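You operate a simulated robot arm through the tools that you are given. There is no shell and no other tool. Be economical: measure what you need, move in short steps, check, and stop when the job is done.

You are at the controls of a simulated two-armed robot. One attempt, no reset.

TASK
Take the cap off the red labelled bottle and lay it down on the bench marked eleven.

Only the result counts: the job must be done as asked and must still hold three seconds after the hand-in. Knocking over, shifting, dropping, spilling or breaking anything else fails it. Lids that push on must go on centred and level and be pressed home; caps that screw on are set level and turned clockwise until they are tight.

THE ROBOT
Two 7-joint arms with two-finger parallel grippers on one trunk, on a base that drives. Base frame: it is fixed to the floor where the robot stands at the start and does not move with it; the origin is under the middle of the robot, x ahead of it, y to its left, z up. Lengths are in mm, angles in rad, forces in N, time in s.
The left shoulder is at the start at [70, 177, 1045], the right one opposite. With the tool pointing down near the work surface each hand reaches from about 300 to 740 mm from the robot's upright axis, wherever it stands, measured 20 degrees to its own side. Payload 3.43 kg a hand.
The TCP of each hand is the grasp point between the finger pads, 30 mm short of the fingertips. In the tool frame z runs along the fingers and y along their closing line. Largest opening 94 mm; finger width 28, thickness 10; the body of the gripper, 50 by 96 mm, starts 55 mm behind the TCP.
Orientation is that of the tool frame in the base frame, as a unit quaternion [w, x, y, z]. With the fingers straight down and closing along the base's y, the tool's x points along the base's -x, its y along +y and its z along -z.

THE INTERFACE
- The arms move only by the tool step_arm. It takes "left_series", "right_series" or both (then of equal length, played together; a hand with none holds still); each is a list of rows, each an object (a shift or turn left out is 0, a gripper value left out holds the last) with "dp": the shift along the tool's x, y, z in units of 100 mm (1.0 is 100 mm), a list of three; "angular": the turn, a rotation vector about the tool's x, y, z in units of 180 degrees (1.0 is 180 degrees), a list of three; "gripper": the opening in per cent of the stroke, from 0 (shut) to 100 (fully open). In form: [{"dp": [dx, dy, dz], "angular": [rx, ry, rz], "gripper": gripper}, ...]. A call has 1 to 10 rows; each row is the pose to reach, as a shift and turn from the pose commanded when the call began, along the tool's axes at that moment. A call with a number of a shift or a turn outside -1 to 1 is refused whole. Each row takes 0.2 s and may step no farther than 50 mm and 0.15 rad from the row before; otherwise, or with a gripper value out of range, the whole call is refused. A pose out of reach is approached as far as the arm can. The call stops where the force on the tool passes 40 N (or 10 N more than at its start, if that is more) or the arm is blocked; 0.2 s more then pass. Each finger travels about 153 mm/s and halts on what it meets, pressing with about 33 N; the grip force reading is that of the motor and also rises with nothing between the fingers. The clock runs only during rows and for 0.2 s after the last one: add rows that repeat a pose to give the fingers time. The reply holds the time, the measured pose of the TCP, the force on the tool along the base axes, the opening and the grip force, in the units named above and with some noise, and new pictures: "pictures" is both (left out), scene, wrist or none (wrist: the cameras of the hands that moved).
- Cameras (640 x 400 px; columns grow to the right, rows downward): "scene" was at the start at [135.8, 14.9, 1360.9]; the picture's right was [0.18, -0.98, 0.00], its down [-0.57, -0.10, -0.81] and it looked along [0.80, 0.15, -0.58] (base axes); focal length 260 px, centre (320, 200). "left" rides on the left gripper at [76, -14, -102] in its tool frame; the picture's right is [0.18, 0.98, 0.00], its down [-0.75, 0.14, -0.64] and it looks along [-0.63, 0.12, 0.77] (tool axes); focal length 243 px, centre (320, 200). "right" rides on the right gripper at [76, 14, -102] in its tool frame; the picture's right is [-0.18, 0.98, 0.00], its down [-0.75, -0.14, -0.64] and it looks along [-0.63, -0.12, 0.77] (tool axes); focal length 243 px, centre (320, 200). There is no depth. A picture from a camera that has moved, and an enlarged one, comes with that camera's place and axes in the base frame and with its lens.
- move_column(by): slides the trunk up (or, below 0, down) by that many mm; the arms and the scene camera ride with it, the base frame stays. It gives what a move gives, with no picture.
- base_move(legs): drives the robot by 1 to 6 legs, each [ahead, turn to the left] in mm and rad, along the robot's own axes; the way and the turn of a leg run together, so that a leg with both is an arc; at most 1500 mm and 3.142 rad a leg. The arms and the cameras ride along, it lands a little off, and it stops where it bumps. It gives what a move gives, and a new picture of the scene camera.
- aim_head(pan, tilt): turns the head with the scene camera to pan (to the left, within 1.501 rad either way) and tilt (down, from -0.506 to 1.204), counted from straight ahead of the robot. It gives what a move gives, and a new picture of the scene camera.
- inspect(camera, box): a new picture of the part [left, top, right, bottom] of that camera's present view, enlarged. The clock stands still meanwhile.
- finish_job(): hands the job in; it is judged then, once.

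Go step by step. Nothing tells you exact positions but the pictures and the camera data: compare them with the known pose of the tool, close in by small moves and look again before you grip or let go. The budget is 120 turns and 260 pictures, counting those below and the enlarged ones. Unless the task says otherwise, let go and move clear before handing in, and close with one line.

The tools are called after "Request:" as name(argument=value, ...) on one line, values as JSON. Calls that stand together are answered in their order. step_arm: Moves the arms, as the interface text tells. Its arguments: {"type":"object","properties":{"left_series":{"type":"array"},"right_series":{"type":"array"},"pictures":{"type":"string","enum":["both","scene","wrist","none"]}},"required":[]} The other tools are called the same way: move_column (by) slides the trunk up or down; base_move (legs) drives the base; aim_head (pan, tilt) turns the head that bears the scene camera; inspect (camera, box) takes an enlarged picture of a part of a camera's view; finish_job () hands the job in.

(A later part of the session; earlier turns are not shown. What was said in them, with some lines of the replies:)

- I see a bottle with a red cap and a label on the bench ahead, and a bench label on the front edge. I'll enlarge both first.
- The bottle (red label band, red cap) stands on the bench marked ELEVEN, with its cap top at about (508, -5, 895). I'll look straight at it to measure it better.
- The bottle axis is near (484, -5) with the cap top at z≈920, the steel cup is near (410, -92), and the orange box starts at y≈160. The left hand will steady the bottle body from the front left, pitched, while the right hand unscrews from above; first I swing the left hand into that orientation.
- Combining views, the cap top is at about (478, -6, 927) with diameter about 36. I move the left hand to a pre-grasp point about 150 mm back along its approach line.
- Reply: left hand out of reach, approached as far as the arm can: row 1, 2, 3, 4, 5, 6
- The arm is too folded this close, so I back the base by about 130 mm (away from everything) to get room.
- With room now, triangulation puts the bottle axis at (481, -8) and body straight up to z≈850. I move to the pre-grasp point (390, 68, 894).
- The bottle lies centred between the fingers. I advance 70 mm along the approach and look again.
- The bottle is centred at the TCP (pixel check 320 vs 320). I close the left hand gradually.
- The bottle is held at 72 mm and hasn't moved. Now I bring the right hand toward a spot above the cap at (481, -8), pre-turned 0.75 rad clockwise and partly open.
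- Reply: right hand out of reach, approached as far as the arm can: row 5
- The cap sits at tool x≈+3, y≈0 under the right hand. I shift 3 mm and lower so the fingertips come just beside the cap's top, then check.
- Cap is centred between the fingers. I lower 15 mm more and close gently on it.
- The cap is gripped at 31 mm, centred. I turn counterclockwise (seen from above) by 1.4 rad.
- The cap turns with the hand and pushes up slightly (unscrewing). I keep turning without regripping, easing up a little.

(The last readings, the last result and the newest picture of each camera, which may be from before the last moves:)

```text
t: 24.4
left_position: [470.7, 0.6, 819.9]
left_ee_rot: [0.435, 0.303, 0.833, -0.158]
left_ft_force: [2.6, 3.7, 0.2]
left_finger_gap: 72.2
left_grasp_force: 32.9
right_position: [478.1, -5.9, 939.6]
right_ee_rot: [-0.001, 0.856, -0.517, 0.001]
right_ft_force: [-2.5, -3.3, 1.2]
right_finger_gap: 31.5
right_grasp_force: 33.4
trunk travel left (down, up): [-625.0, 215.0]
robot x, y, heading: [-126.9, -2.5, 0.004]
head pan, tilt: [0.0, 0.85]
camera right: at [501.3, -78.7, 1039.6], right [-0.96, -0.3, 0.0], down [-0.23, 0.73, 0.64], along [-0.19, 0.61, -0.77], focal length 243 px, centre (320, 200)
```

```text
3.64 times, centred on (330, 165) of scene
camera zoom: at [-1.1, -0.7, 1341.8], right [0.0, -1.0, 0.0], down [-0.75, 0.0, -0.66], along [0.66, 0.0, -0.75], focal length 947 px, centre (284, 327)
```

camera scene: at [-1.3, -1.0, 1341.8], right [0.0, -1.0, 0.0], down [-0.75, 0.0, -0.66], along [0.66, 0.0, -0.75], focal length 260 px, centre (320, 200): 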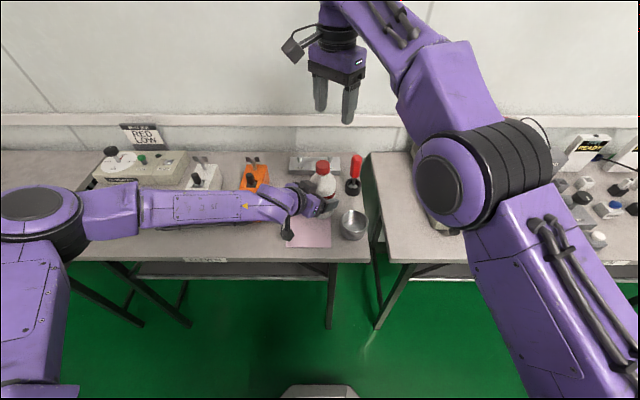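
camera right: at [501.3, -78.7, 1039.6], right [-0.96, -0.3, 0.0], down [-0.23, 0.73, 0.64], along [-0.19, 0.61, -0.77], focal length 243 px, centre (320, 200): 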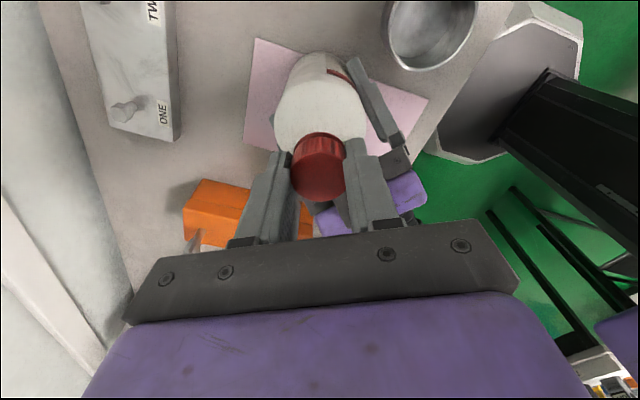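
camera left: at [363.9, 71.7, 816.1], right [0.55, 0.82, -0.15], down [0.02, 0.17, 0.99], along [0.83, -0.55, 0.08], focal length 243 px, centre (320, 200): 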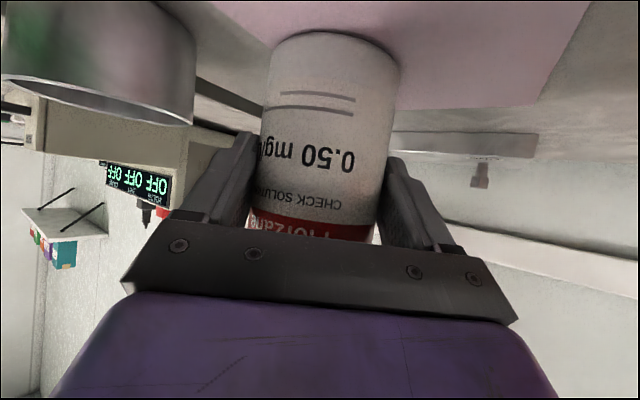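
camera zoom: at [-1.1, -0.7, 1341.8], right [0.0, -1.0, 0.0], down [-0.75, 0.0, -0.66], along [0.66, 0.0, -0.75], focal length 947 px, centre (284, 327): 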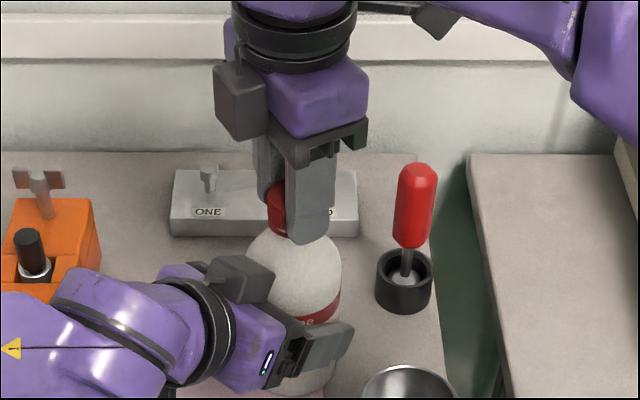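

Turning goes on well and the cap is rising. I continue another 1.4 rad.

Request:
step_arm(right_series=[{"dp": [0, 0, -0.001], "angular": [0, 0, -0.0446]}, {"dp": [0, 0, -0.003], "angular": [0, 0, -0.0892]}, {"dp": [0, 0, -0.004], "angular": [0, 0, -0.1338]}, {"dp": [0, 0, -0.005], "angular": [0, 0, -0.1784]}, {"dp": [0, 0, -0.006], "angular": [0, 0, -0.223]}, {"dp": [0, 0, -0.007], "angular": [0, 0, -0.2676]}, {"dp": [0, 0, -0.008], "angular": [0, 0, -0.3122]}, {"dp": [0, 0, -0.009], "angular": [0, 0, -0.3568]}, {"dp": [0, 0, -0.01], "angular": [0, 0, -0.4014]}, {"dp": [0, 0, -0.01], "angular": [0, 0, -0.446]}], pictures="wrist")

Request:
inspect(camera="right", box=[220, 80, 420, 240])

```text
t: 26.6
left_position: [471.3, 1.8, 820.2]
left_ee_rot: [0.434, 0.304, 0.833, -0.159]
left_ft_force: [6.0, 4.0, 0.1]
left_finger_gap: 71.9
left_grasp_force: 32.5
right_position: [478.4, -5.2, 938.8]
right_ee_rot: [0.0, 0.988, 0.158, 0.0]
right_ft_force: [-3.6, -4.3, 0.9]
right_finger_gap: 31.5
right_grasp_force: 33.1
trunk travel left (down, up): [-625.0, 215.0]
robot x, y, heading: [-128.5, -0.8, 0.007]
head pan, tilt: [0.0, 0.85]
camera right: at [555.3, 5.2, 1040.4], right [0.13, -0.99, 0.0], down [-0.76, -0.1, 0.64], along [-0.64, -0.08, -0.77], focal length 243 px, centre (320, 200)
```

right: 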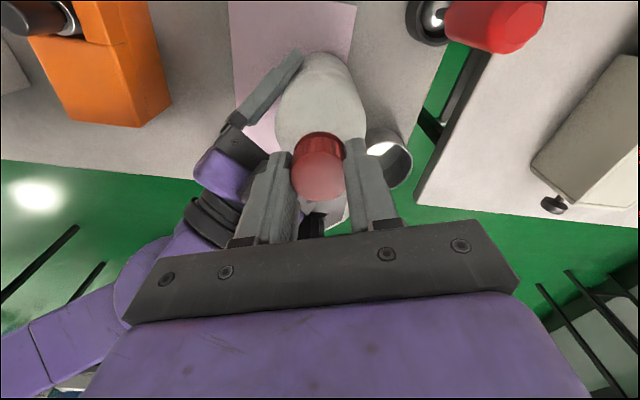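

```text
2.50 times, centred on (320, 160) of right
camera zoom: at [555.3, 5.2, 1040.4], right [0.13, -0.99, 0.0], down [-0.76, -0.1, 0.64], along [-0.64, -0.08, -0.77], focal length 606 px, centre (320, 300)
```

zoom: 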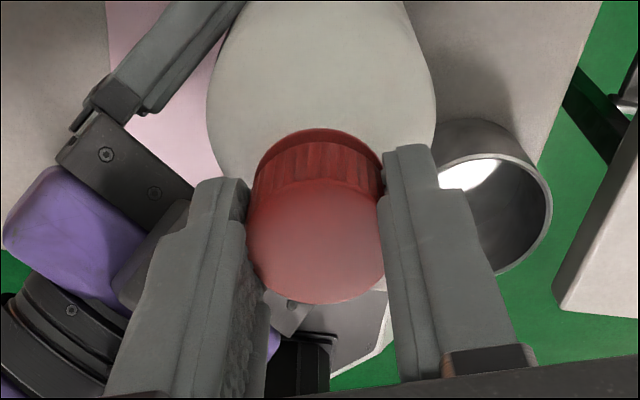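

Request:
step_arm(right_series=[{"dp": [0, 0, -0.001], "angular": [0, 0, -0.0446]}, {"dp": [0, 0, -0.003], "angular": [0, 0, -0.0892]}, {"dp": [0, 0, -0.004], "angular": [0, 0, -0.1338]}, {"dp": [0, 0, -0.005], "angular": [0, 0, -0.1784]}, {"dp": [0, 0, -0.006], "angular": [0, 0, -0.223]}, {"dp": [0, 0, -0.007], "angular": [0, 0, -0.2676]}, {"dp": [0, 0, -0.008], "angular": [0, 0, -0.3122]}, {"dp": [0, 0, -0.009], "angular": [0, 0, -0.3568]}, {"dp": [0, 0, -0.01], "angular": [0, 0, -0.4014]}, {"dp": [0, 0, -0.01], "angular": [0, 0, -0.446]}], pictures="wrist")

Request:
inspect(camera="scene", box=[290, 130, 370, 210])

```text
t: 28.8
left_position: [470.2, 0.1, 820.1]
left_ee_rot: [0.434, 0.303, 0.834, -0.157]
left_ft_force: [0.6, 0.4, 2.4]
left_finger_gap: 72.0
left_grasp_force: 33.1
right_position: [478.9, -6.5, 940.1]
right_ee_rot: [0.001, 0.654, 0.756, -0.002]
right_ft_force: [-0.4, -0.2, -0.4]
right_finger_gap: 31.4
right_grasp_force: 33.0
trunk travel left (down, up): [-625.0, 215.0]
robot x, y, heading: [-126.7, 0.9, -0.002]
head pan, tilt: [0.0, 0.85]
camera right: at [481.9, 72.4, 1040.2], right [1.0, -0.04, 0.0], down [-0.03, -0.76, 0.64], along [-0.03, -0.64, -0.76], focal length 243 px, centre (320, 200)
```

right: 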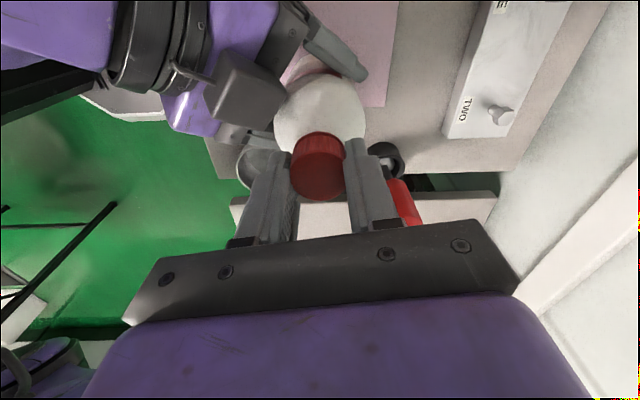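

```text
5.00 times, centred on (330, 170) of scene
camera zoom: at [-1.2, -0.4, 1341.8], right [0.0, -1.0, 0.0], down [-0.75, 0.0, -0.66], along [0.66, 0.0, -0.75], focal length 1303 px, centre (270, 350)
```

zoom: 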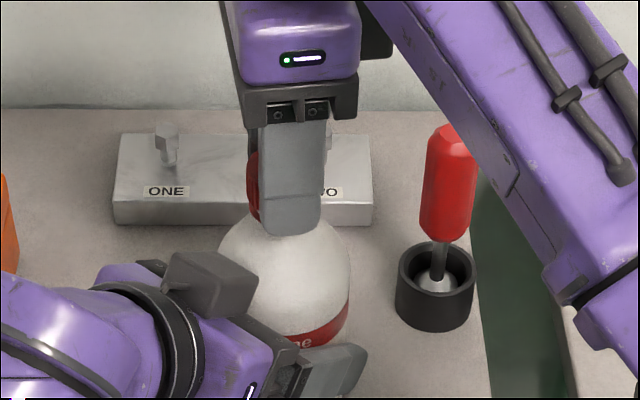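

The side forces have vanished, so the cap may be free. I lift gently 6 mm and check.

Request:
step_arm(right_series=[{"dp": [0, 0, -0.02]}, {"dp": [0, 0, -0.04]}, {"dp": [0, 0, -0.06]}], pictures="wrist")

Request:
inspect(camera="right", box=[220, 80, 420, 240])

```text
t: 29.6
left_position: [469.9, 1.9, 819.5]
left_ee_rot: [0.434, 0.303, 0.834, -0.157]
left_ft_force: [0.0, 1.5, 1.8]
left_finger_gap: 72.3
left_grasp_force: 32.5
right_position: [478.6, -5.9, 946.7]
right_ee_rot: [0.0, 0.655, 0.756, 0.0]
right_ft_force: [-0.6, -1.7, -1.3]
right_finger_gap: 31.5
right_grasp_force: 33.4
trunk travel left (down, up): [-625.0, 215.0]
robot x, y, heading: [-127.5, 1.6, -0.003]
head pan, tilt: [0.0, 0.85]
camera right: at [482.0, 72.3, 1047.4], right [1.0, -0.04, 0.0], down [-0.03, -0.77, 0.64], along [-0.03, -0.64, -0.77], focal length 243 px, centre (320, 200)
```

right: 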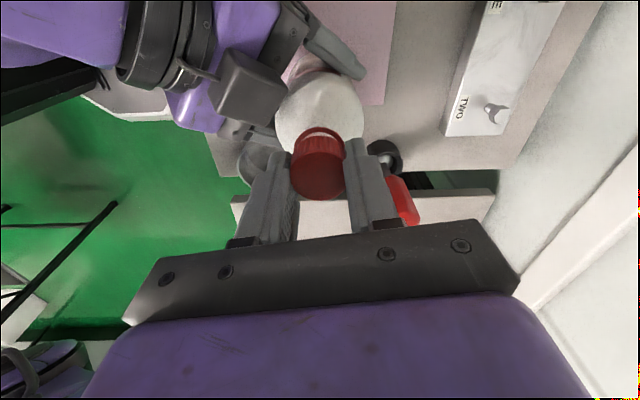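

```text
2.50 times, centred on (320, 160) of right
camera zoom: at [482.0, 72.3, 1047.4], right [1.0, -0.04, 0.0], down [-0.03, -0.77, 0.64], along [-0.03, -0.64, -0.77], focal length 606 px, centre (320, 300)
```

zoom: 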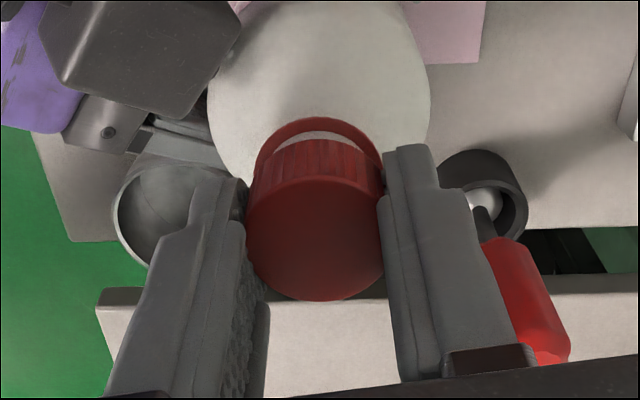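

The cap comes away freely, with the ring left on the neck. I lift it well clear.

Request:
step_arm(right_series=[{"dp": [0, 0, -0.1]}, {"dp": [0, 0, -0.2]}, {"dp": [0, 0, -0.35]}, {"dp": [0, 0, -0.5]}, {"dp": [0, 0, -0.65]}], pictures="both")

Request:
inspect(camera="scene", box=[260, 100, 400, 260])

```text
t: 30.8
left_position: [469.9, 1.5, 820.6]
left_ee_rot: [0.433, 0.303, 0.834, -0.157]
left_ft_force: [-0.6, -0.5, 0.7]
left_finger_gap: 72.0
left_grasp_force: 33.2
right_position: [477.5, -6.2, 1009.8]
right_ee_rot: [0.0, 0.655, 0.756, 0.0]
right_ft_force: [1.4, 1.2, -0.4]
right_finger_gap: 31.6
right_grasp_force: 33.3
trunk travel left (down, up): [-625.0, 215.0]
robot x, y, heading: [-132.4, 0.9, 0.004]
head pan, tilt: [0.0, 0.85]
camera scene: at [-1.2, -0.9, 1341.8], right [0.0, -1.0, 0.0], down [-0.75, 0.0, -0.66], along [0.66, 0.0, -0.75], focal length 260 px, centre (320, 200)
camera right: at [481.2, 72.4, 1112.3], right [1.0, -0.04, 0.0], down [-0.03, -0.77, 0.64], along [-0.03, -0.64, -0.77], focal length 243 px, centre (320, 200)
```

scene: 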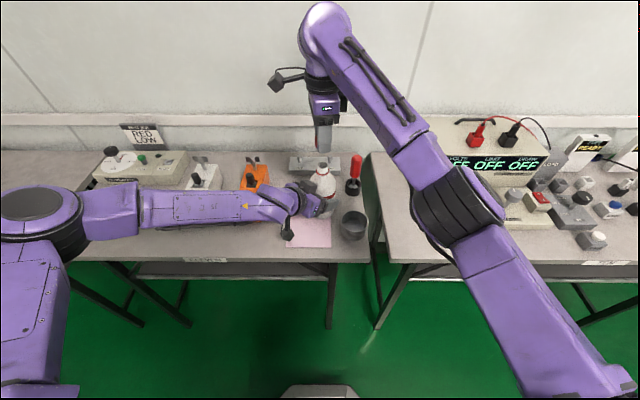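
right: 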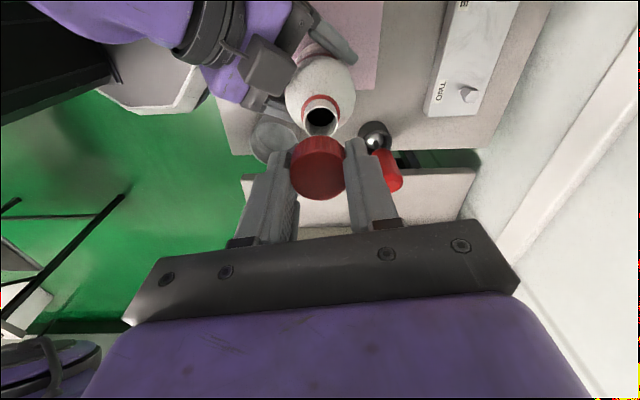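

```text
2.50 times, centred on (330, 180) of scene
camera zoom: at [-1.2, -0.9, 1341.8], right [0.0, -1.0, 0.0], down [-0.75, 0.0, -0.66], along [0.66, 0.0, -0.75], focal length 651 px, centre (295, 250)
```

zoom: 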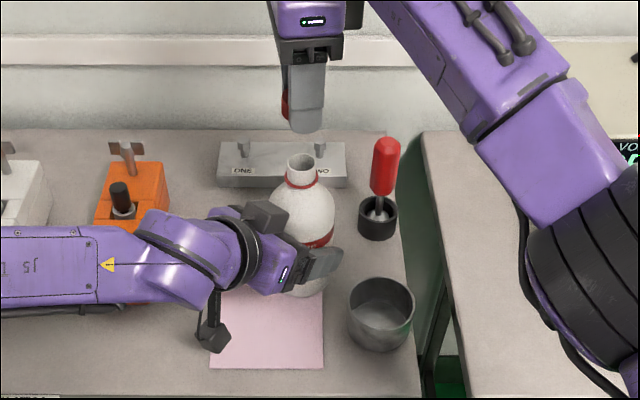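

The cap is off in the right hand, and the bottle still stands. Now I let go with the left hand and back it straight out.

Request:
step_arm(left_series=[{"gripper": 78}, {"gripper": 82}, {"gripper": 88}, {"gripper": 95}, {"gripper": 100}, {"gripper": 100}], pictures="wrist")

Request:
step_arm(left_series=[{"dp": [0, 0, -0.1]}, {"dp": [0, 0, -0.2]}, {"dp": [0, 0, -0.35]}, {"dp": [0, 0, -0.5]}, {"dp": [0, 0, -0.65]}, {"dp": [0, 0, -0.8]}, {"dp": [0, 0, -0.95]}, {"dp": [0, 0, -1.0]}], pictures="both")

```text
t: 32.2
left_position: [469.2, 1.4, 819.6]
left_ee_rot: [0.434, 0.303, 0.834, -0.158]
left_ft_force: [-0.8, 0.0, 0.0]
left_finger_gap: 94.1
left_grasp_force: 0.1
right_position: [479.5, -5.1, 1010.9]
right_ee_rot: [0.0, 0.655, 0.756, -0.001]
right_ft_force: [-0.2, 0.0, -0.5]
right_finger_gap: 31.1
right_grasp_force: 33.5
trunk travel left (down, up): [-625.0, 215.0]
robot x, y, heading: [-129.3, 3.5, 0.002]
head pan, tilt: [0.0, 0.85]
camera left: at [363.8, 71.6, 816.1], right [0.55, 0.82, -0.15], down [0.02, 0.17, 0.99], along [0.83, -0.55, 0.08], focal length 243 px, centre (320, 200)
```

left: 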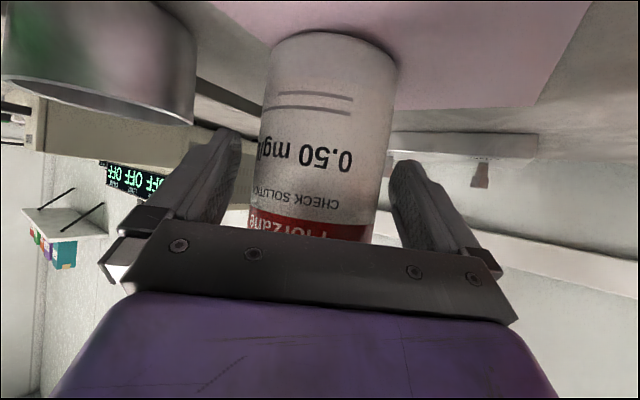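

```text
t: 34.0
left_position: [407.9, 53.7, 877.0]
left_ee_rot: [0.434, 0.302, 0.834, -0.158]
left_ft_force: [-0.3, 0.4, 0.3]
left_finger_gap: 94.0
left_grasp_force: 0.0
right_position: [478.1, -5.7, 1010.8]
right_ee_rot: [0.0, 0.655, 0.756, -0.001]
right_ft_force: [0.3, 0.6, 0.5]
right_finger_gap: 31.5
right_grasp_force: 33.2
trunk travel left (down, up): [-625.0, 215.0]
robot x, y, heading: [-129.9, -0.7, -0.001]
head pan, tilt: [0.0, 0.85]
camera scene: at [-1.0, -0.9, 1341.8], right [0.0, -1.0, 0.0], down [-0.75, 0.0, -0.66], along [0.66, 0.0, -0.75], focal length 260 px, centre (320, 200)
camera left: at [300.6, 124.3, 873.1], right [0.55, 0.82, -0.15], down [0.02, 0.17, 0.99], along [0.83, -0.55, 0.08], focal length 243 px, centre (320, 200)
```

scene: 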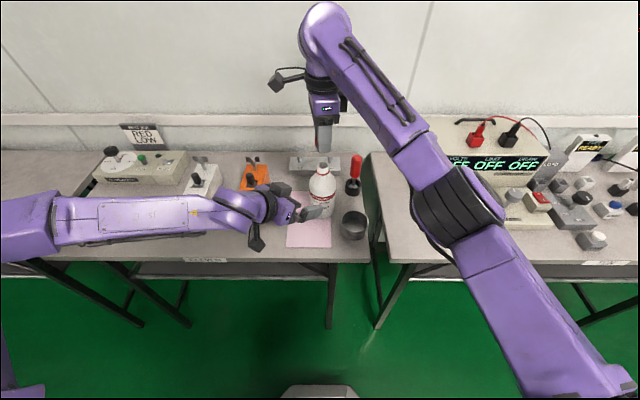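
left: 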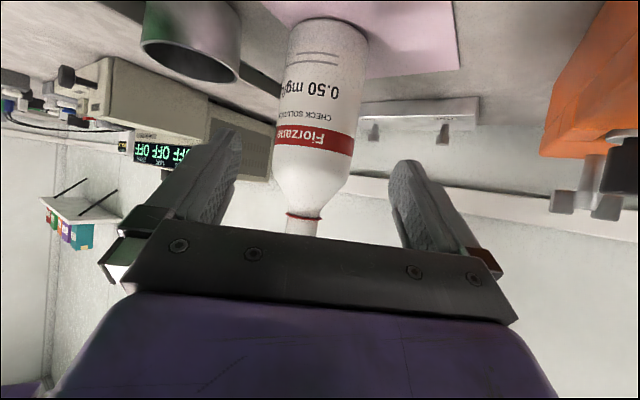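

Request:
step_arm(left_series=[{"dp": [0, 0, -0.2]}, {"dp": [0, 0, -0.4]}, {"dp": [-0.25, 0, -0.57]}, {"dp": [-0.5, 0, -0.75]}, {"dp": [-0.74, 0, -0.92]}, {"dp": [-0.74, 0, -0.92]}], pictures="none")

Request:
step_arm(left_series=[{"dp": [0.11, 0.23, -0.16]}, {"dp": [0.22, 0.46, -0.32]}, {"dp": [0.33, 0.69, -0.48]}, {"dp": [0.44, 0.92, -0.63]}, {"dp": [0.44, 0.92, -0.63]}], pictures="scene")

Request:
inspect(camera="scene", box=[220, 130, 400, 270])

```text
t: 35.4
left_position: [381.9, 76.6, 989.6]
left_ee_rot: [0.434, 0.303, 0.834, -0.158]
left_ft_force: [0.6, 0.7, 1.0]
left_finger_gap: 93.9
left_grasp_force: 0.1
right_position: [478.9, -5.4, 1010.9]
right_ee_rot: [0.0, 0.655, 0.756, 0.001]
right_ft_force: [0.0, 0.4, -0.2]
right_finger_gap: 31.5
right_grasp_force: 33.3
trunk travel left (down, up): [-625.0, 215.0]
robot x, y, heading: [-127.2, 2.0, -0.001]
head pan, tilt: [0.0, 0.85]
```

```text
t: 36.6
left_position: [383.0, 194.7, 991.1]
left_ee_rot: [0.434, 0.304, 0.834, -0.158]
left_ft_force: [-0.6, -0.3, 0.1]
left_finger_gap: 93.9
left_grasp_force: 0.0
right_position: [479.1, -6.8, 1011.5]
right_ee_rot: [0.0, 0.655, 0.756, -0.001]
right_ft_force: [-0.2, -0.5, -0.2]
right_finger_gap: 31.0
right_grasp_force: 32.9
trunk travel left (down, up): [-625.0, 215.0]
robot x, y, heading: [-127.7, -2.7, -0.005]
head pan, tilt: [0.0, 0.85]
camera scene: at [-0.7, -1.6, 1341.8], right [0.0, -1.0, 0.0], down [-0.75, 0.0, -0.66], along [0.66, 0.0, -0.75], focal length 260 px, centre (320, 200)
```

scene: 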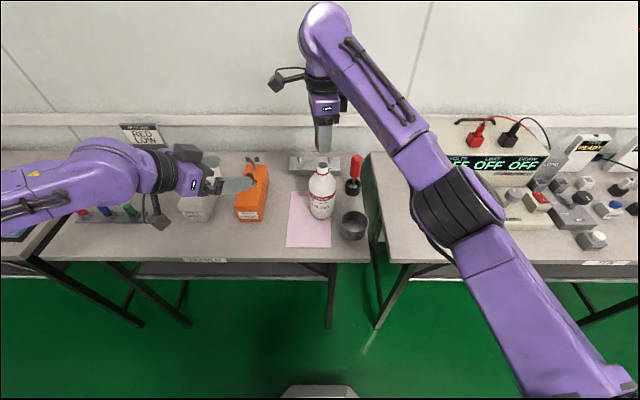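

```text
2.86 times, centred on (310, 200) of scene
camera zoom: at [-0.7, -1.6, 1341.8], right [0.0, -1.0, 0.0], down [-0.75, 0.0, -0.66], along [0.66, 0.0, -0.75], focal length 744 px, centre (349, 200)
```

zoom: 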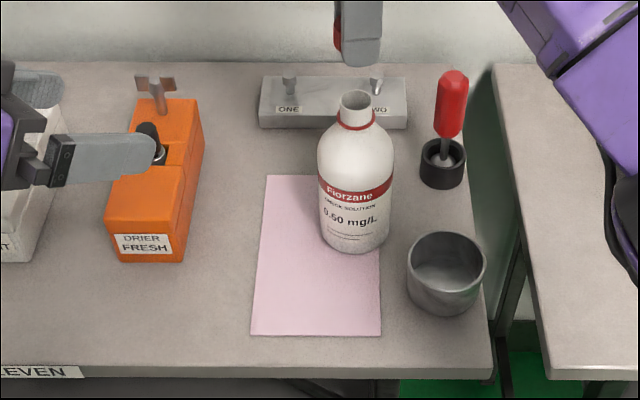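

The bottle stands uncovered and undisturbed. I'll put the cap on bare bench at about (385, 130), in front right of the orange box; left hand moves further away while the right hand starts over.

Request:
step_arm(left_series=[{"dp": [0.09, 0.19, -0.13]}, {"dp": [0.18, 0.38, -0.26]}, {"dp": [0.27, 0.57, -0.39]}, {"dp": [0.37, 0.77, -0.53]}, {"dp": [0.37, 0.77, -0.53]}], right_series=[{"dp": [0.1, -0.1, -0.05]}, {"dp": [0.25, -0.2, -0.05]}, {"dp": [0.45, -0.3, -0.05]}, {"dp": [0.65, -0.37, -0.05]}, {"dp": [0.74, -0.37, -0.05]}], pictures="scene")

Request:
step_arm(left_series=[{"dp": [0.09, 0.19, -0.13]}, {"dp": [0.18, 0.38, -0.26]}, {"dp": [0.18, 0.38, -0.26]}, {"dp": [0.18, 0.38, -0.26]}], right_series=[{"dp": [0.25, -0.12, 0]}, {"dp": [0.5, -0.24, 0]}, {"dp": [0.74, -0.37, 0]}, {"dp": [0.74, -0.37, 0]}], pictures="both")

```text
t: 37.8
left_position: [382.7, 294.1, 991.2]
left_ee_rot: [0.434, 0.303, 0.834, -0.157]
left_ft_force: [-0.7, 0.2, 0.6]
left_finger_gap: 94.3
left_grasp_force: 0.1
right_position: [432.3, 63.3, 1015.9]
right_ee_rot: [-0.001, 0.654, 0.756, 0.0]
right_ft_force: [0.6, 0.3, 0.0]
right_finger_gap: 30.9
right_grasp_force: 32.5
trunk travel left (down, up): [-625.0, 215.0]
robot x, y, heading: [-127.5, 3.5, -0.0]
head pan, tilt: [0.0, 0.85]
camera scene: at [-0.8, -1.0, 1341.8], right [0.0, -1.0, 0.0], down [-0.75, 0.0, -0.66], along [0.66, 0.0, -0.75], focal length 260 px, centre (320, 200)
```

scene: 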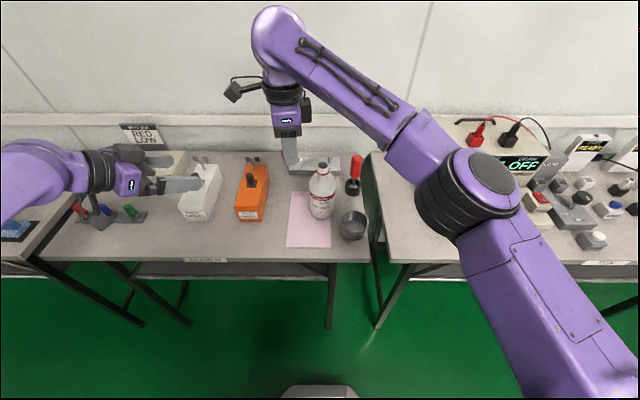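

```text
t: 38.8
left_position: [384.5, 345.3, 990.4]
left_ee_rot: [0.434, 0.302, 0.834, -0.157]
left_ft_force: [0.7, -1.4, -0.3]
left_finger_gap: 94.0
left_grasp_force: 0.0
right_position: [384.1, 130.7, 1016.3]
right_ee_rot: [-0.001, 0.654, 0.756, 0.0]
right_ft_force: [0.1, -0.4, 0.0]
right_finger_gap: 31.4
right_grasp_force: 33.0
trunk travel left (down, up): [-625.0, 215.0]
robot x, y, heading: [-126.6, 0.0, 0.002]
head pan, tilt: [0.0, 0.85]
camera scene: at [-0.6, -0.9, 1341.7], right [0.0, -1.0, 0.0], down [-0.75, 0.0, -0.66], along [0.66, 0.0, -0.75], focal length 260 px, centre (320, 200)
camera right: at [387.3, 208.7, 1117.2], right [1.0, -0.04, 0.0], down [-0.03, -0.77, 0.64], along [-0.03, -0.64, -0.77], focal length 243 px, centre (320, 200)
camera left: at [276.8, 415.2, 986.8], right [0.55, 0.82, -0.15], down [0.02, 0.17, 0.99], along [0.83, -0.55, 0.08], focal length 243 px, centre (320, 200)
```

scene: 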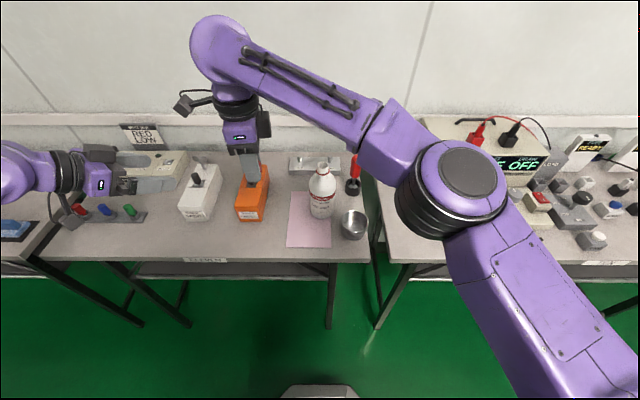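
right: 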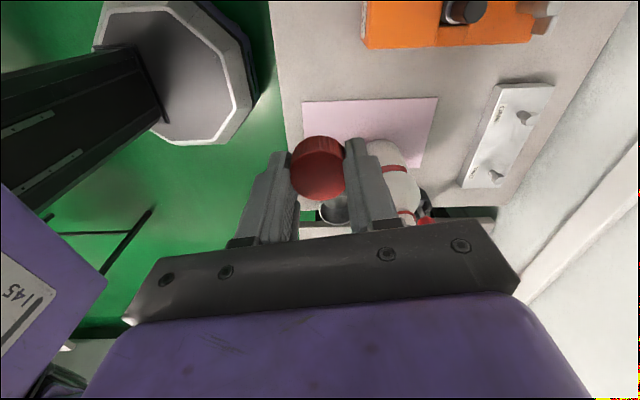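
left: 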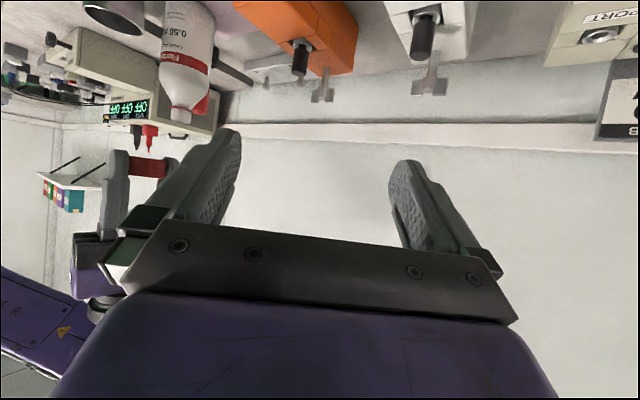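

Now I lower the cap toward the bench in stages, watching the forearm's clearance.

Request:
step_arm(right_series=[{"dp": [0, 0, 0.3]}, {"dp": [0, 0, 0.6]}, {"dp": [0, 0, 0.9]}, {"dp": [0, 0, 1.0]}, {"dp": [0, 0, 1.0]}], pictures="scene")

Request:
step_arm(right_series=[{"dp": [0, 0, 0.2]}, {"dp": [0, 0, 0.4]}, {"dp": [0, 0, 0.6]}, {"dp": [0, 0, 0.8]}, {"dp": [0, 0, 0.8]}], pictures="both")

Request:
inspect(camera="scene", box=[200, 150, 300, 260])

```text
t: 40.0
left_position: [383.1, 344.9, 991.3]
left_ee_rot: [0.434, 0.303, 0.834, -0.157]
left_ft_force: [0.2, -0.1, -0.3]
left_finger_gap: 94.2
left_grasp_force: 0.1
right_position: [383.3, 130.8, 916.4]
right_ee_rot: [0.001, 0.655, 0.756, 0.0]
right_ft_force: [-0.2, 0.1, -0.6]
right_finger_gap: 31.3
right_grasp_force: 32.5
trunk travel left (down, up): [-625.0, 215.0]
robot x, y, heading: [-124.8, -2.8, 0.003]
head pan, tilt: [0.0, 0.85]
camera scene: at [-1.1, -0.5, 1341.8], right [0.0, -1.0, 0.0], down [-0.75, 0.0, -0.66], along [0.66, 0.0, -0.75], focal length 260 px, centre (320, 200)
```

scene: 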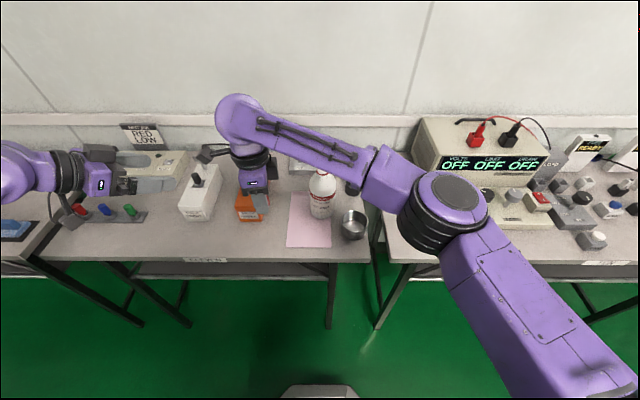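

```text
t: 41.2
left_position: [382.9, 345.9, 991.4]
left_ee_rot: [0.434, 0.302, 0.834, -0.157]
left_ft_force: [0.0, 0.6, -0.5]
left_finger_gap: 93.8
left_grasp_force: 0.1
right_position: [384.9, 130.7, 836.3]
right_ee_rot: [-0.001, 0.654, 0.756, 0.0]
right_ft_force: [-0.2, 0.0, -0.4]
right_finger_gap: 31.2
right_grasp_force: 32.3
trunk travel left (down, up): [-625.0, 215.0]
robot x, y, heading: [-127.5, -1.6, -0.004]
head pan, tilt: [0.0, 0.85]
camera scene: at [-1.3, -0.6, 1341.8], right [0.0, -1.0, 0.0], down [-0.75, 0.0, -0.66], along [0.66, 0.0, -0.75], focal length 260 px, centre (320, 200)
camera right: at [387.4, 208.4, 937.7], right [1.0, -0.04, 0.0], down [-0.03, -0.77, 0.64], along [-0.03, -0.64, -0.77], focal length 243 px, centre (320, 200)
```

scene: 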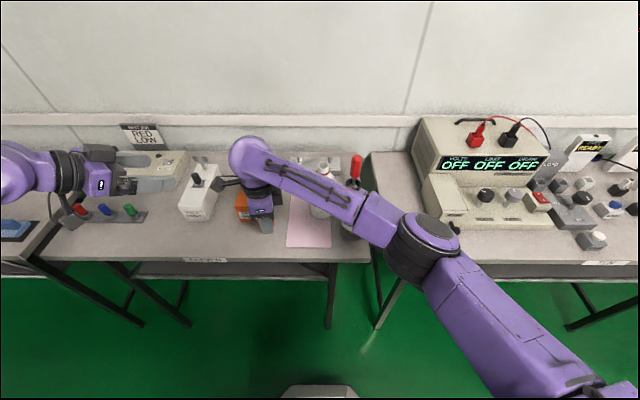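
right: 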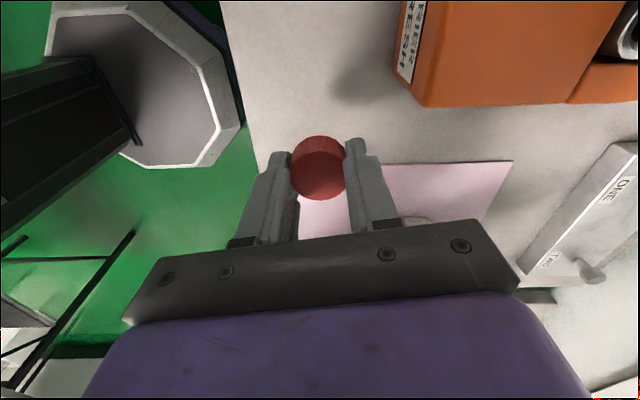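

```text
3.64 times, centred on (250, 205) of scene
camera zoom: at [-1.3, -0.6, 1341.8], right [0.0, -1.0, 0.0], down [-0.75, 0.0, -0.66], along [0.66, 0.0, -0.75], focal length 947 px, centre (574, 182)
```

zoom: 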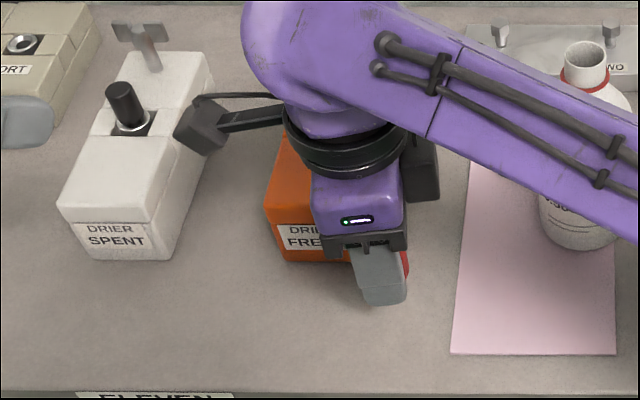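

The forearm passes about 130 mm in front of the bottle, so clearance holds. I lower another 38 mm and look at the gap.

Request:
step_arm(right_series=[{"dp": [0, 0, 0.1]}, {"dp": [0, 0, 0.2]}, {"dp": [0, 0, 0.3]}, {"dp": [0, 0, 0.38]}, {"dp": [0, 0, 0.38]}], pictures="both")

Request:
inspect(camera="scene", box=[220, 170, 300, 250])

Request:
inspect(camera="right", box=[220, 80, 420, 240])

```text
t: 42.4
left_position: [383.4, 345.0, 990.7]
left_ee_rot: [0.434, 0.303, 0.834, -0.158]
left_ft_force: [0.2, 0.3, -0.2]
left_finger_gap: 93.8
left_grasp_force: 0.0
right_position: [384.6, 131.1, 814.9]
right_ee_rot: [0.0, 0.654, 0.756, 0.0]
right_ft_force: [-0.7, -0.2, 1.0]
right_finger_gap: 31.2
right_grasp_force: 33.1
right hand out of reach, approached as far as the arm can: row 3, 4, 5
trunk travel left (down, up): [-625.0, 215.0]
robot x, y, heading: [-125.1, 0.5, 0.002]
head pan, tilt: [0.0, 0.85]
camera scene: at [-1.1, -0.6, 1341.8], right [0.0, -1.0, 0.0], down [-0.75, 0.0, -0.66], along [0.66, 0.0, -0.75], focal length 260 px, centre (320, 200)
camera right: at [387.4, 208.3, 917.3], right [1.0, -0.04, 0.0], down [-0.03, -0.77, 0.64], along [-0.03, -0.64, -0.77], focal length 243 px, centre (320, 200)
```

scene: 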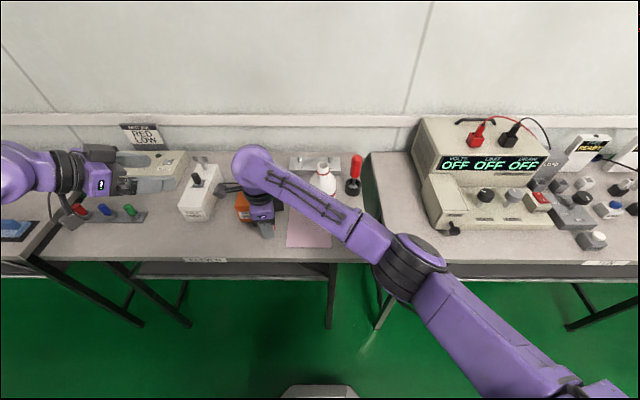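
right: 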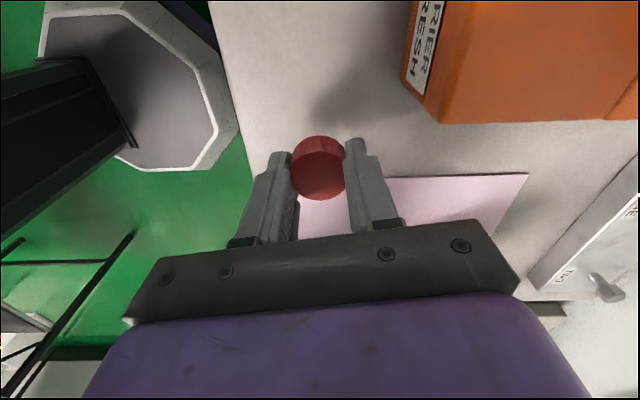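

```text
5.00 times, centred on (260, 210) of scene
camera zoom: at [-1.1, -0.6, 1341.8], right [0.0, -1.0, 0.0], down [-0.75, 0.0, -0.66], along [0.66, 0.0, -0.75], focal length 1303 px, centre (620, 150)
```

zoom: 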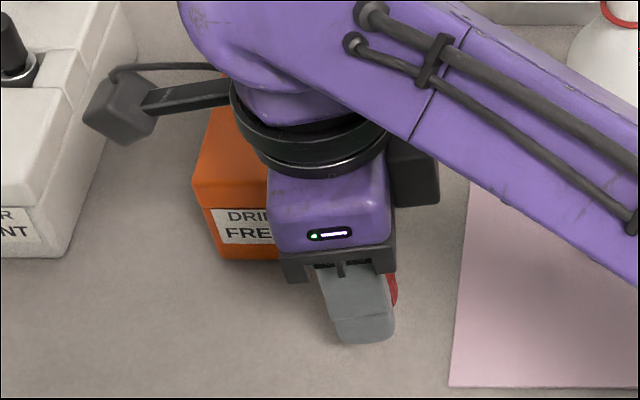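

```text
2.50 times, centred on (320, 160) of right
camera zoom: at [387.4, 208.3, 917.3], right [1.0, -0.04, 0.0], down [-0.03, -0.77, 0.64], along [-0.03, -0.64, -0.77], focal length 606 px, centre (320, 300)
```

zoom: 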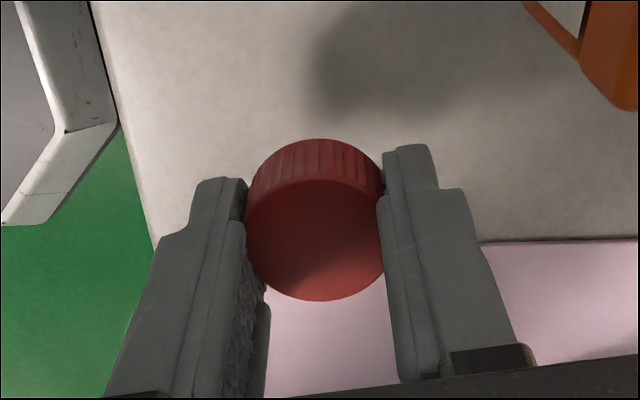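

The arm is at its lower reach in this posture, so I lower the trunk instead, in small steps.

Request:
move_column(by=-15)

Request:
inspect(camera="right", box=[220, 80, 420, 240])

```text
t: 43.0
left_position: [383.4, 345.9, 975.5]
left_ee_rot: [0.434, 0.303, 0.834, -0.157]
left_ft_force: [-0.4, -0.5, 0.0]
left_finger_gap: 94.1
left_grasp_force: 0.1
right_position: [383.2, 129.6, 801.3]
right_ee_rot: [0.0, 0.655, 0.756, 0.0]
right_ft_force: [0.0, -0.3, -1.0]
right_finger_gap: 31.0
right_grasp_force: 33.1
trunk travel left (down, up): [-610.0, 230.0]
robot x, y, heading: [-128.1, -0.3, -0.004]
head pan, tilt: [0.0, 0.85]
```

```text
2.50 times, centred on (320, 160) of right
camera zoom: at [387.2, 208.1, 902.5], right [1.0, -0.04, 0.0], down [-0.03, -0.77, 0.64], along [-0.03, -0.64, -0.77], focal length 606 px, centre (320, 300)
```

zoom: 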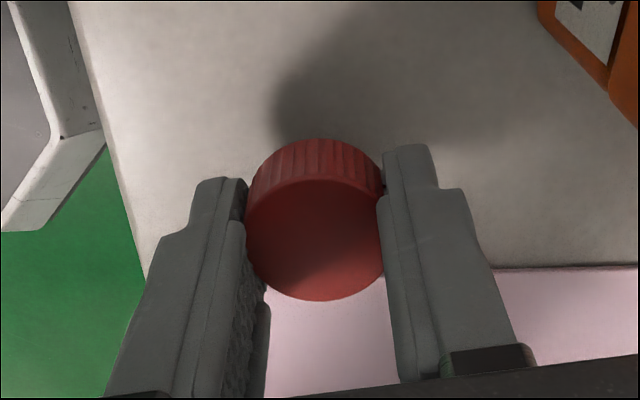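

Request:
move_column(by=-14)

Request:
inspect(camera="right", box=[220, 80, 420, 240])

Request:
inspect(camera="scene", box=[220, 170, 300, 250])

```text
t: 43.6
left_position: [382.2, 344.3, 962.1]
left_ee_rot: [0.434, 0.304, 0.833, -0.158]
left_ft_force: [0.0, -0.5, -0.1]
left_finger_gap: 94.1
left_grasp_force: 0.1
right_position: [384.7, 130.1, 789.2]
right_ee_rot: [0.0, 0.654, 0.756, 0.0]
right_ft_force: [-0.4, -0.2, -0.5]
right_finger_gap: 31.3
right_grasp_force: 32.7
trunk travel left (down, up): [-596.0, 244.0]
robot x, y, heading: [-127.1, 2.4, 0.009]
head pan, tilt: [0.0, 0.85]
```

```text
2.50 times, centred on (320, 160) of right
camera zoom: at [387.2, 208.1, 888.6], right [1.0, -0.04, 0.0], down [-0.03, -0.77, 0.64], along [-0.03, -0.64, -0.77], focal length 606 px, centre (320, 300)
```

zoom: 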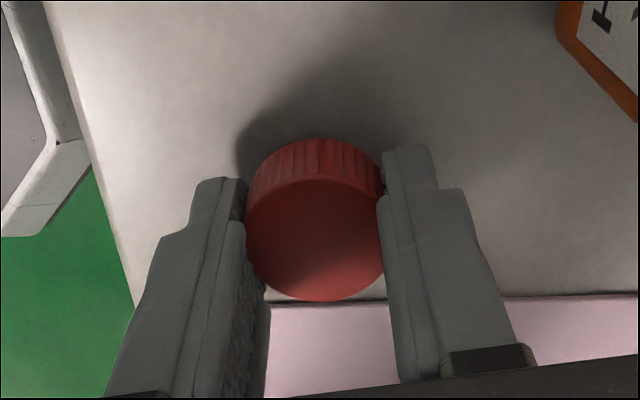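

```text
5.00 times, centred on (260, 210) of scene
camera zoom: at [-1.4, -0.8, 1312.8], right [0.0, -1.0, 0.0], down [-0.75, 0.0, -0.66], along [0.66, 0.0, -0.75], focal length 1303 px, centre (620, 150)
```

zoom: 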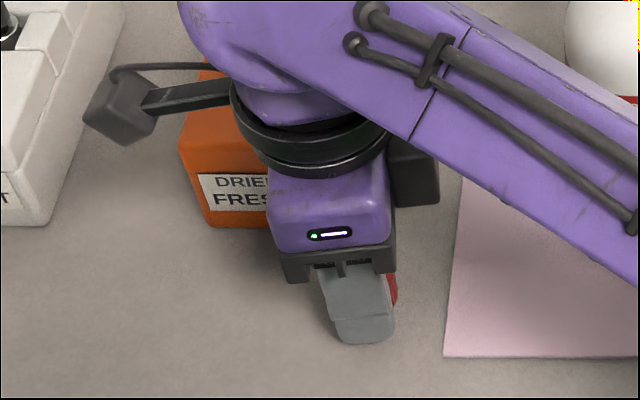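

Request:
move_column(by=-3)

Request:
inspect(camera="right", box=[220, 80, 420, 240])

```text
t: 44.1
left_position: [383.5, 344.5, 957.8]
left_ee_rot: [0.434, 0.303, 0.834, -0.158]
left_ft_force: [-0.3, -0.2, 0.7]
left_finger_gap: 94.0
left_grasp_force: 0.0
right_position: [384.2, 130.9, 785.7]
right_ee_rot: [0.0, 0.655, 0.756, 0.0]
right_ft_force: [0.2, -0.1, 0.1]
right_finger_gap: 31.2
right_grasp_force: 33.2
trunk travel left (down, up): [-593.0, 247.0]
robot x, y, heading: [-126.8, 2.7, 0.005]
head pan, tilt: [0.0, 0.85]
```

```text
2.50 times, centred on (320, 160) of right
camera zoom: at [387.3, 208.2, 885.5], right [1.0, -0.04, 0.0], down [-0.03, -0.77, 0.64], along [-0.03, -0.64, -0.77], focal length 606 px, centre (320, 300)
```

zoom: 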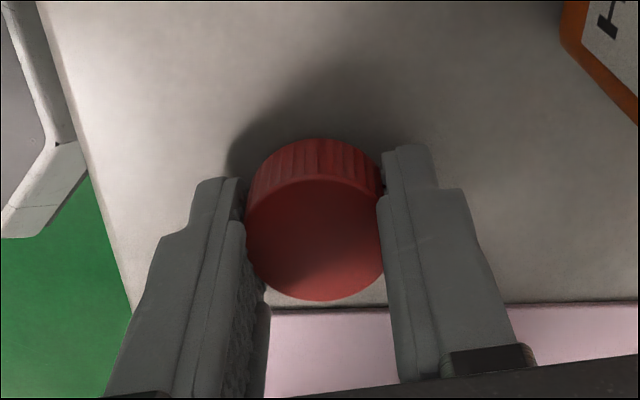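

Request:
move_column(by=-1.5)

Request:
move_column(by=-1)

```text
t: 44.6
left_position: [383.3, 345.2, 956.8]
left_ee_rot: [0.434, 0.303, 0.834, -0.157]
left_ft_force: [0.1, 0.4, 0.5]
left_finger_gap: 94.1
left_grasp_force: 0.0
right_position: [384.7, 129.7, 782.2]
right_ee_rot: [-0.001, 0.655, 0.756, 0.0]
right_ft_force: [-0.4, 0.1, -0.2]
right_finger_gap: 31.4
right_grasp_force: 32.9
trunk travel left (down, up): [-592.0, 248.0]
robot x, y, heading: [-130.1, -2.6, 0.007]
head pan, tilt: [0.0, 0.85]
```

```text
t: 45.1
left_position: [383.7, 345.9, 955.7]
left_ee_rot: [0.434, 0.302, 0.834, -0.157]
left_ft_force: [-0.1, 0.6, -0.2]
left_finger_gap: 94.1
left_grasp_force: 0.1
right_position: [383.9, 131.4, 781.6]
right_ee_rot: [0.0, 0.655, 0.756, 0.0]
right_ft_force: [-0.3, 0.0, -0.9]
right_finger_gap: 31.3
right_grasp_force: 32.4
trunk travel left (down, up): [-591.0, 249.0]
robot x, y, heading: [-131.3, 1.5, -0.001]
head pan, tilt: [0.0, 0.85]
```

The readings show no contact yet, so I go on down 1 mm at a time.

Request:
move_column(by=-1)

Request:
inspect(camera="right", box=[250, 100, 390, 212])

```text
t: 45.7
left_position: [384.6, 344.7, 954.3]
left_ee_rot: [0.435, 0.303, 0.834, -0.158]
left_ft_force: [1.3, 0.5, -0.1]
left_finger_gap: 93.7
left_grasp_force: 0.1
right_position: [384.1, 129.9, 779.5]
right_ee_rot: [0.001, 0.655, 0.755, 0.0]
right_ft_force: [-0.3, -0.2, -0.9]
right_finger_gap: 31.1
right_grasp_force: 32.8
trunk travel left (down, up): [-590.0, 250.0]
robot x, y, heading: [-128.0, 0.9, 0.004]
head pan, tilt: [0.0, 0.85]
```

```text
3.57 times, centred on (320, 156) of right
camera zoom: at [387.4, 208.3, 881.9], right [1.0, -0.04, 0.0], down [-0.03, -0.77, 0.64], along [-0.03, -0.64, -0.77], focal length 866 px, centre (320, 357)
```

zoom: 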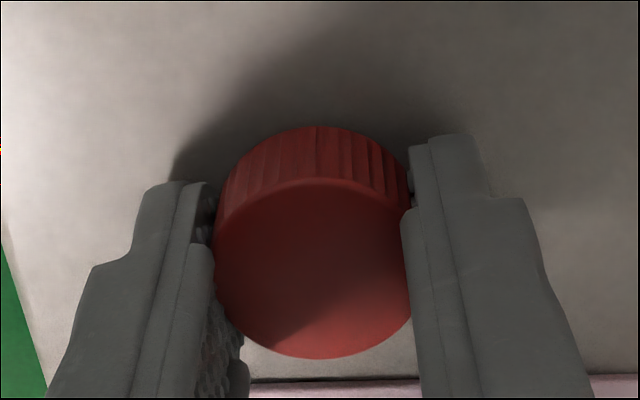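

Request:
move_column(by=-1)

Request:
move_column(by=-1)

```text
t: 46.2
left_position: [382.3, 343.6, 953.6]
left_ee_rot: [0.434, 0.302, 0.834, -0.157]
left_ft_force: [-0.4, 0.3, 0.0]
left_finger_gap: 94.2
left_grasp_force: 0.0
right_position: [383.4, 130.5, 779.2]
right_ee_rot: [0.0, 0.655, 0.756, 0.0]
right_ft_force: [0.4, 0.4, 2.2]
right_finger_gap: 31.4
right_grasp_force: 33.8
trunk travel left (down, up): [-589.0, 251.0]
robot x, y, heading: [-128.2, -0.9, 0.001]
head pan, tilt: [0.0, 0.85]
```

```text
t: 46.7
left_position: [383.2, 343.8, 953.8]
left_ee_rot: [0.434, 0.304, 0.833, -0.159]
left_ft_force: [0.3, -1.4, 0.4]
left_finger_gap: 94.2
left_grasp_force: 0.0
right_position: [385.5, 130.7, 779.6]
right_ee_rot: [0.001, 0.655, 0.756, 0.0]
right_ft_force: [3.2, 0.3, 10.4]
right_finger_gap: 31.3
right_grasp_force: 33.1
trunk travel left (down, up): [-588.0, 252.0]
robot x, y, heading: [-129.1, -2.7, -0.001]
head pan, tilt: [0.0, 0.85]
```

Contact: 10 N upward, so the cap is resting on the bench. I open the fingers partway and rise.

Request:
step_arm(right_series=[{"gripper": 37}, {"gripper": 42}, {"gripper": 50}, {"gripper": 60}, {"gripper": 60}], pictures="wrist")

Request:
move_column(by=60)

Request:
inspect(camera="right", box=[200, 40, 440, 240])

```text
t: 47.9
left_position: [383.0, 344.8, 954.9]
left_ee_rot: [0.434, 0.303, 0.834, -0.158]
left_ft_force: [0.5, -0.8, -1.4]
left_finger_gap: 94.1
left_grasp_force: 0.1
right_position: [384.7, 131.0, 780.3]
right_ee_rot: [0.001, 0.654, 0.756, 0.001]
right_ft_force: [10.7, 3.3, 22.6]
right_finger_gap: 50.5
right_grasp_force: 0.0
trunk travel left (down, up): [-588.0, 252.0]
robot x, y, heading: [-127.0, -0.7, 0.004]
head pan, tilt: [0.0, 0.85]
camera right: at [386.5, 208.4, 881.2], right [1.0, -0.04, 0.0], down [-0.03, -0.77, 0.64], along [-0.03, -0.64, -0.77], focal length 243 px, centre (320, 200)
```

right: 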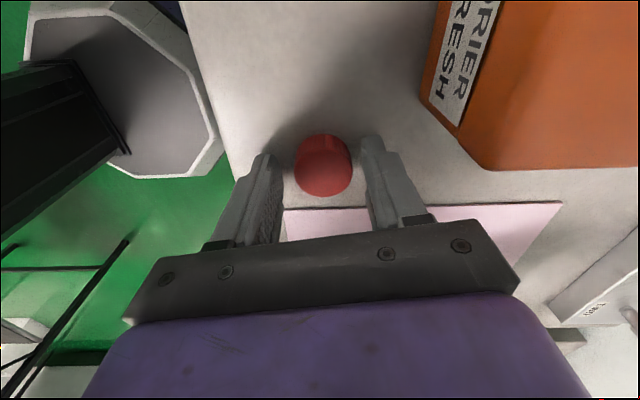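

```text
t: 48.9
left_position: [384.0, 345.3, 1012.7]
left_ee_rot: [0.434, 0.303, 0.834, -0.158]
left_ft_force: [-0.1, 0.0, -0.1]
left_finger_gap: 93.8
left_grasp_force: 0.1
right_position: [384.6, 130.3, 837.4]
right_ee_rot: [0.0, 0.655, 0.756, -0.001]
right_ft_force: [0.4, 0.5, -0.1]
right_finger_gap: 56.2
right_grasp_force: 0.0
trunk travel left (down, up): [-648.0, 192.0]
robot x, y, heading: [-126.1, -3.1, 0.002]
head pan, tilt: [0.0, 0.85]
```

```text
2.00 times, centred on (320, 140) of right
camera zoom: at [387.5, 208.4, 939.5], right [1.0, -0.04, 0.0], down [-0.03, -0.77, 0.64], along [-0.03, -0.64, -0.77], focal length 485 px, centre (320, 320)
```

zoom: 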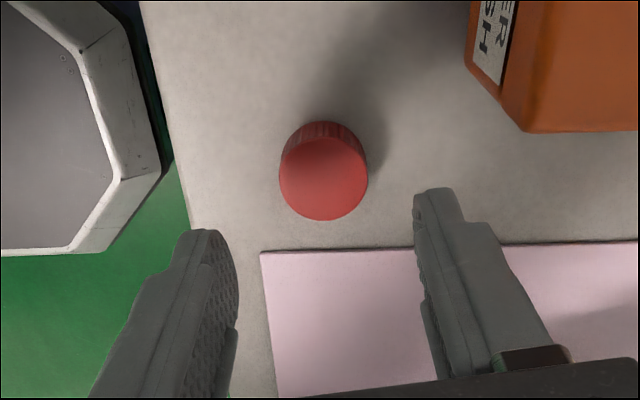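

The cap lies flat on the bare bench. I raise the right hand well clear and take a last look.

Request:
step_arm(right_series=[{"dp": [0, 0, -0.3]}, {"dp": [0, 0, -0.6]}, {"dp": [0, 0, -0.9]}, {"dp": [0, 0, -1.0]}], pictures="both")

Request:
inspect(camera="scene", box=[200, 120, 400, 260])

```text
t: 49.9
left_position: [383.5, 346.0, 1012.3]
left_ee_rot: [0.434, 0.303, 0.833, -0.159]
left_ft_force: [-0.1, 0.8, 0.0]
left_finger_gap: 93.8
left_grasp_force: 0.0
right_position: [383.8, 130.3, 939.4]
right_ee_rot: [0.0, 0.654, 0.756, -0.001]
right_ft_force: [-0.6, -0.3, -0.4]
right_finger_gap: 56.3
right_grasp_force: 0.2
trunk travel left (down, up): [-648.0, 192.0]
robot x, y, heading: [-124.1, 3.0, 0.002]
head pan, tilt: [0.0, 0.85]
camera scene: at [-1.0, -0.5, 1364.3], right [0.0, -1.0, 0.0], down [-0.75, 0.0, -0.66], along [0.66, 0.0, -0.75], focal length 260 px, centre (320, 200)
camera right: at [387.1, 208.8, 1040.6], right [1.0, -0.04, 0.0], down [-0.03, -0.77, 0.64], along [-0.03, -0.64, -0.77], focal length 243 px, centre (320, 200)
```

scene: 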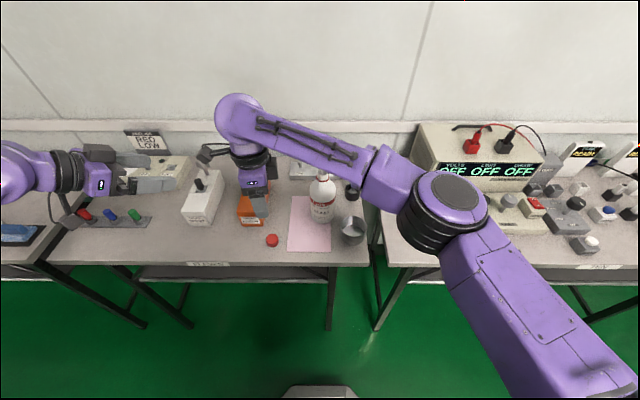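
right: 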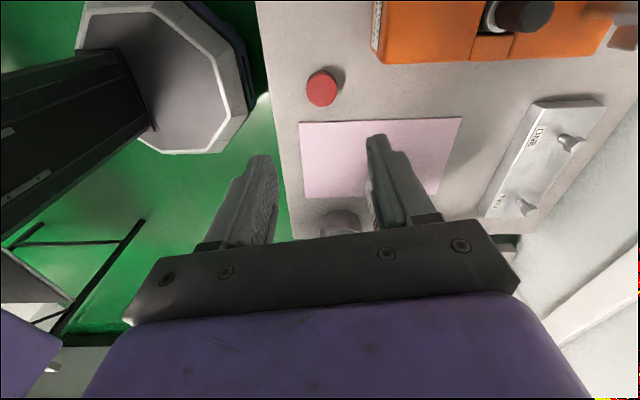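

```text
2.86 times, centred on (300, 190) of scene
camera zoom: at [-1.0, -0.5, 1364.3], right [0.0, -1.0, 0.0], down [-0.75, 0.0, -0.66], along [0.66, 0.0, -0.75], focal length 744 px, centre (377, 229)
```

zoom: 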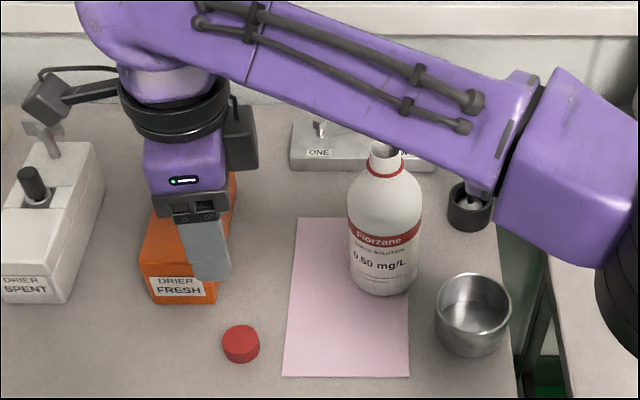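

The cap lies flat on bench eleven, the open bottle stands where it was and nothing else has moved. Both hands are clear, so I hand the job in.

Request:
finish_job()

```text
The job is handed in.
```

I unscrewed the cap from the red-labelled bottle and laid it flat on the bench marked eleven; the bottle is still upright, nothing else appeared to move, and the job is handed in.
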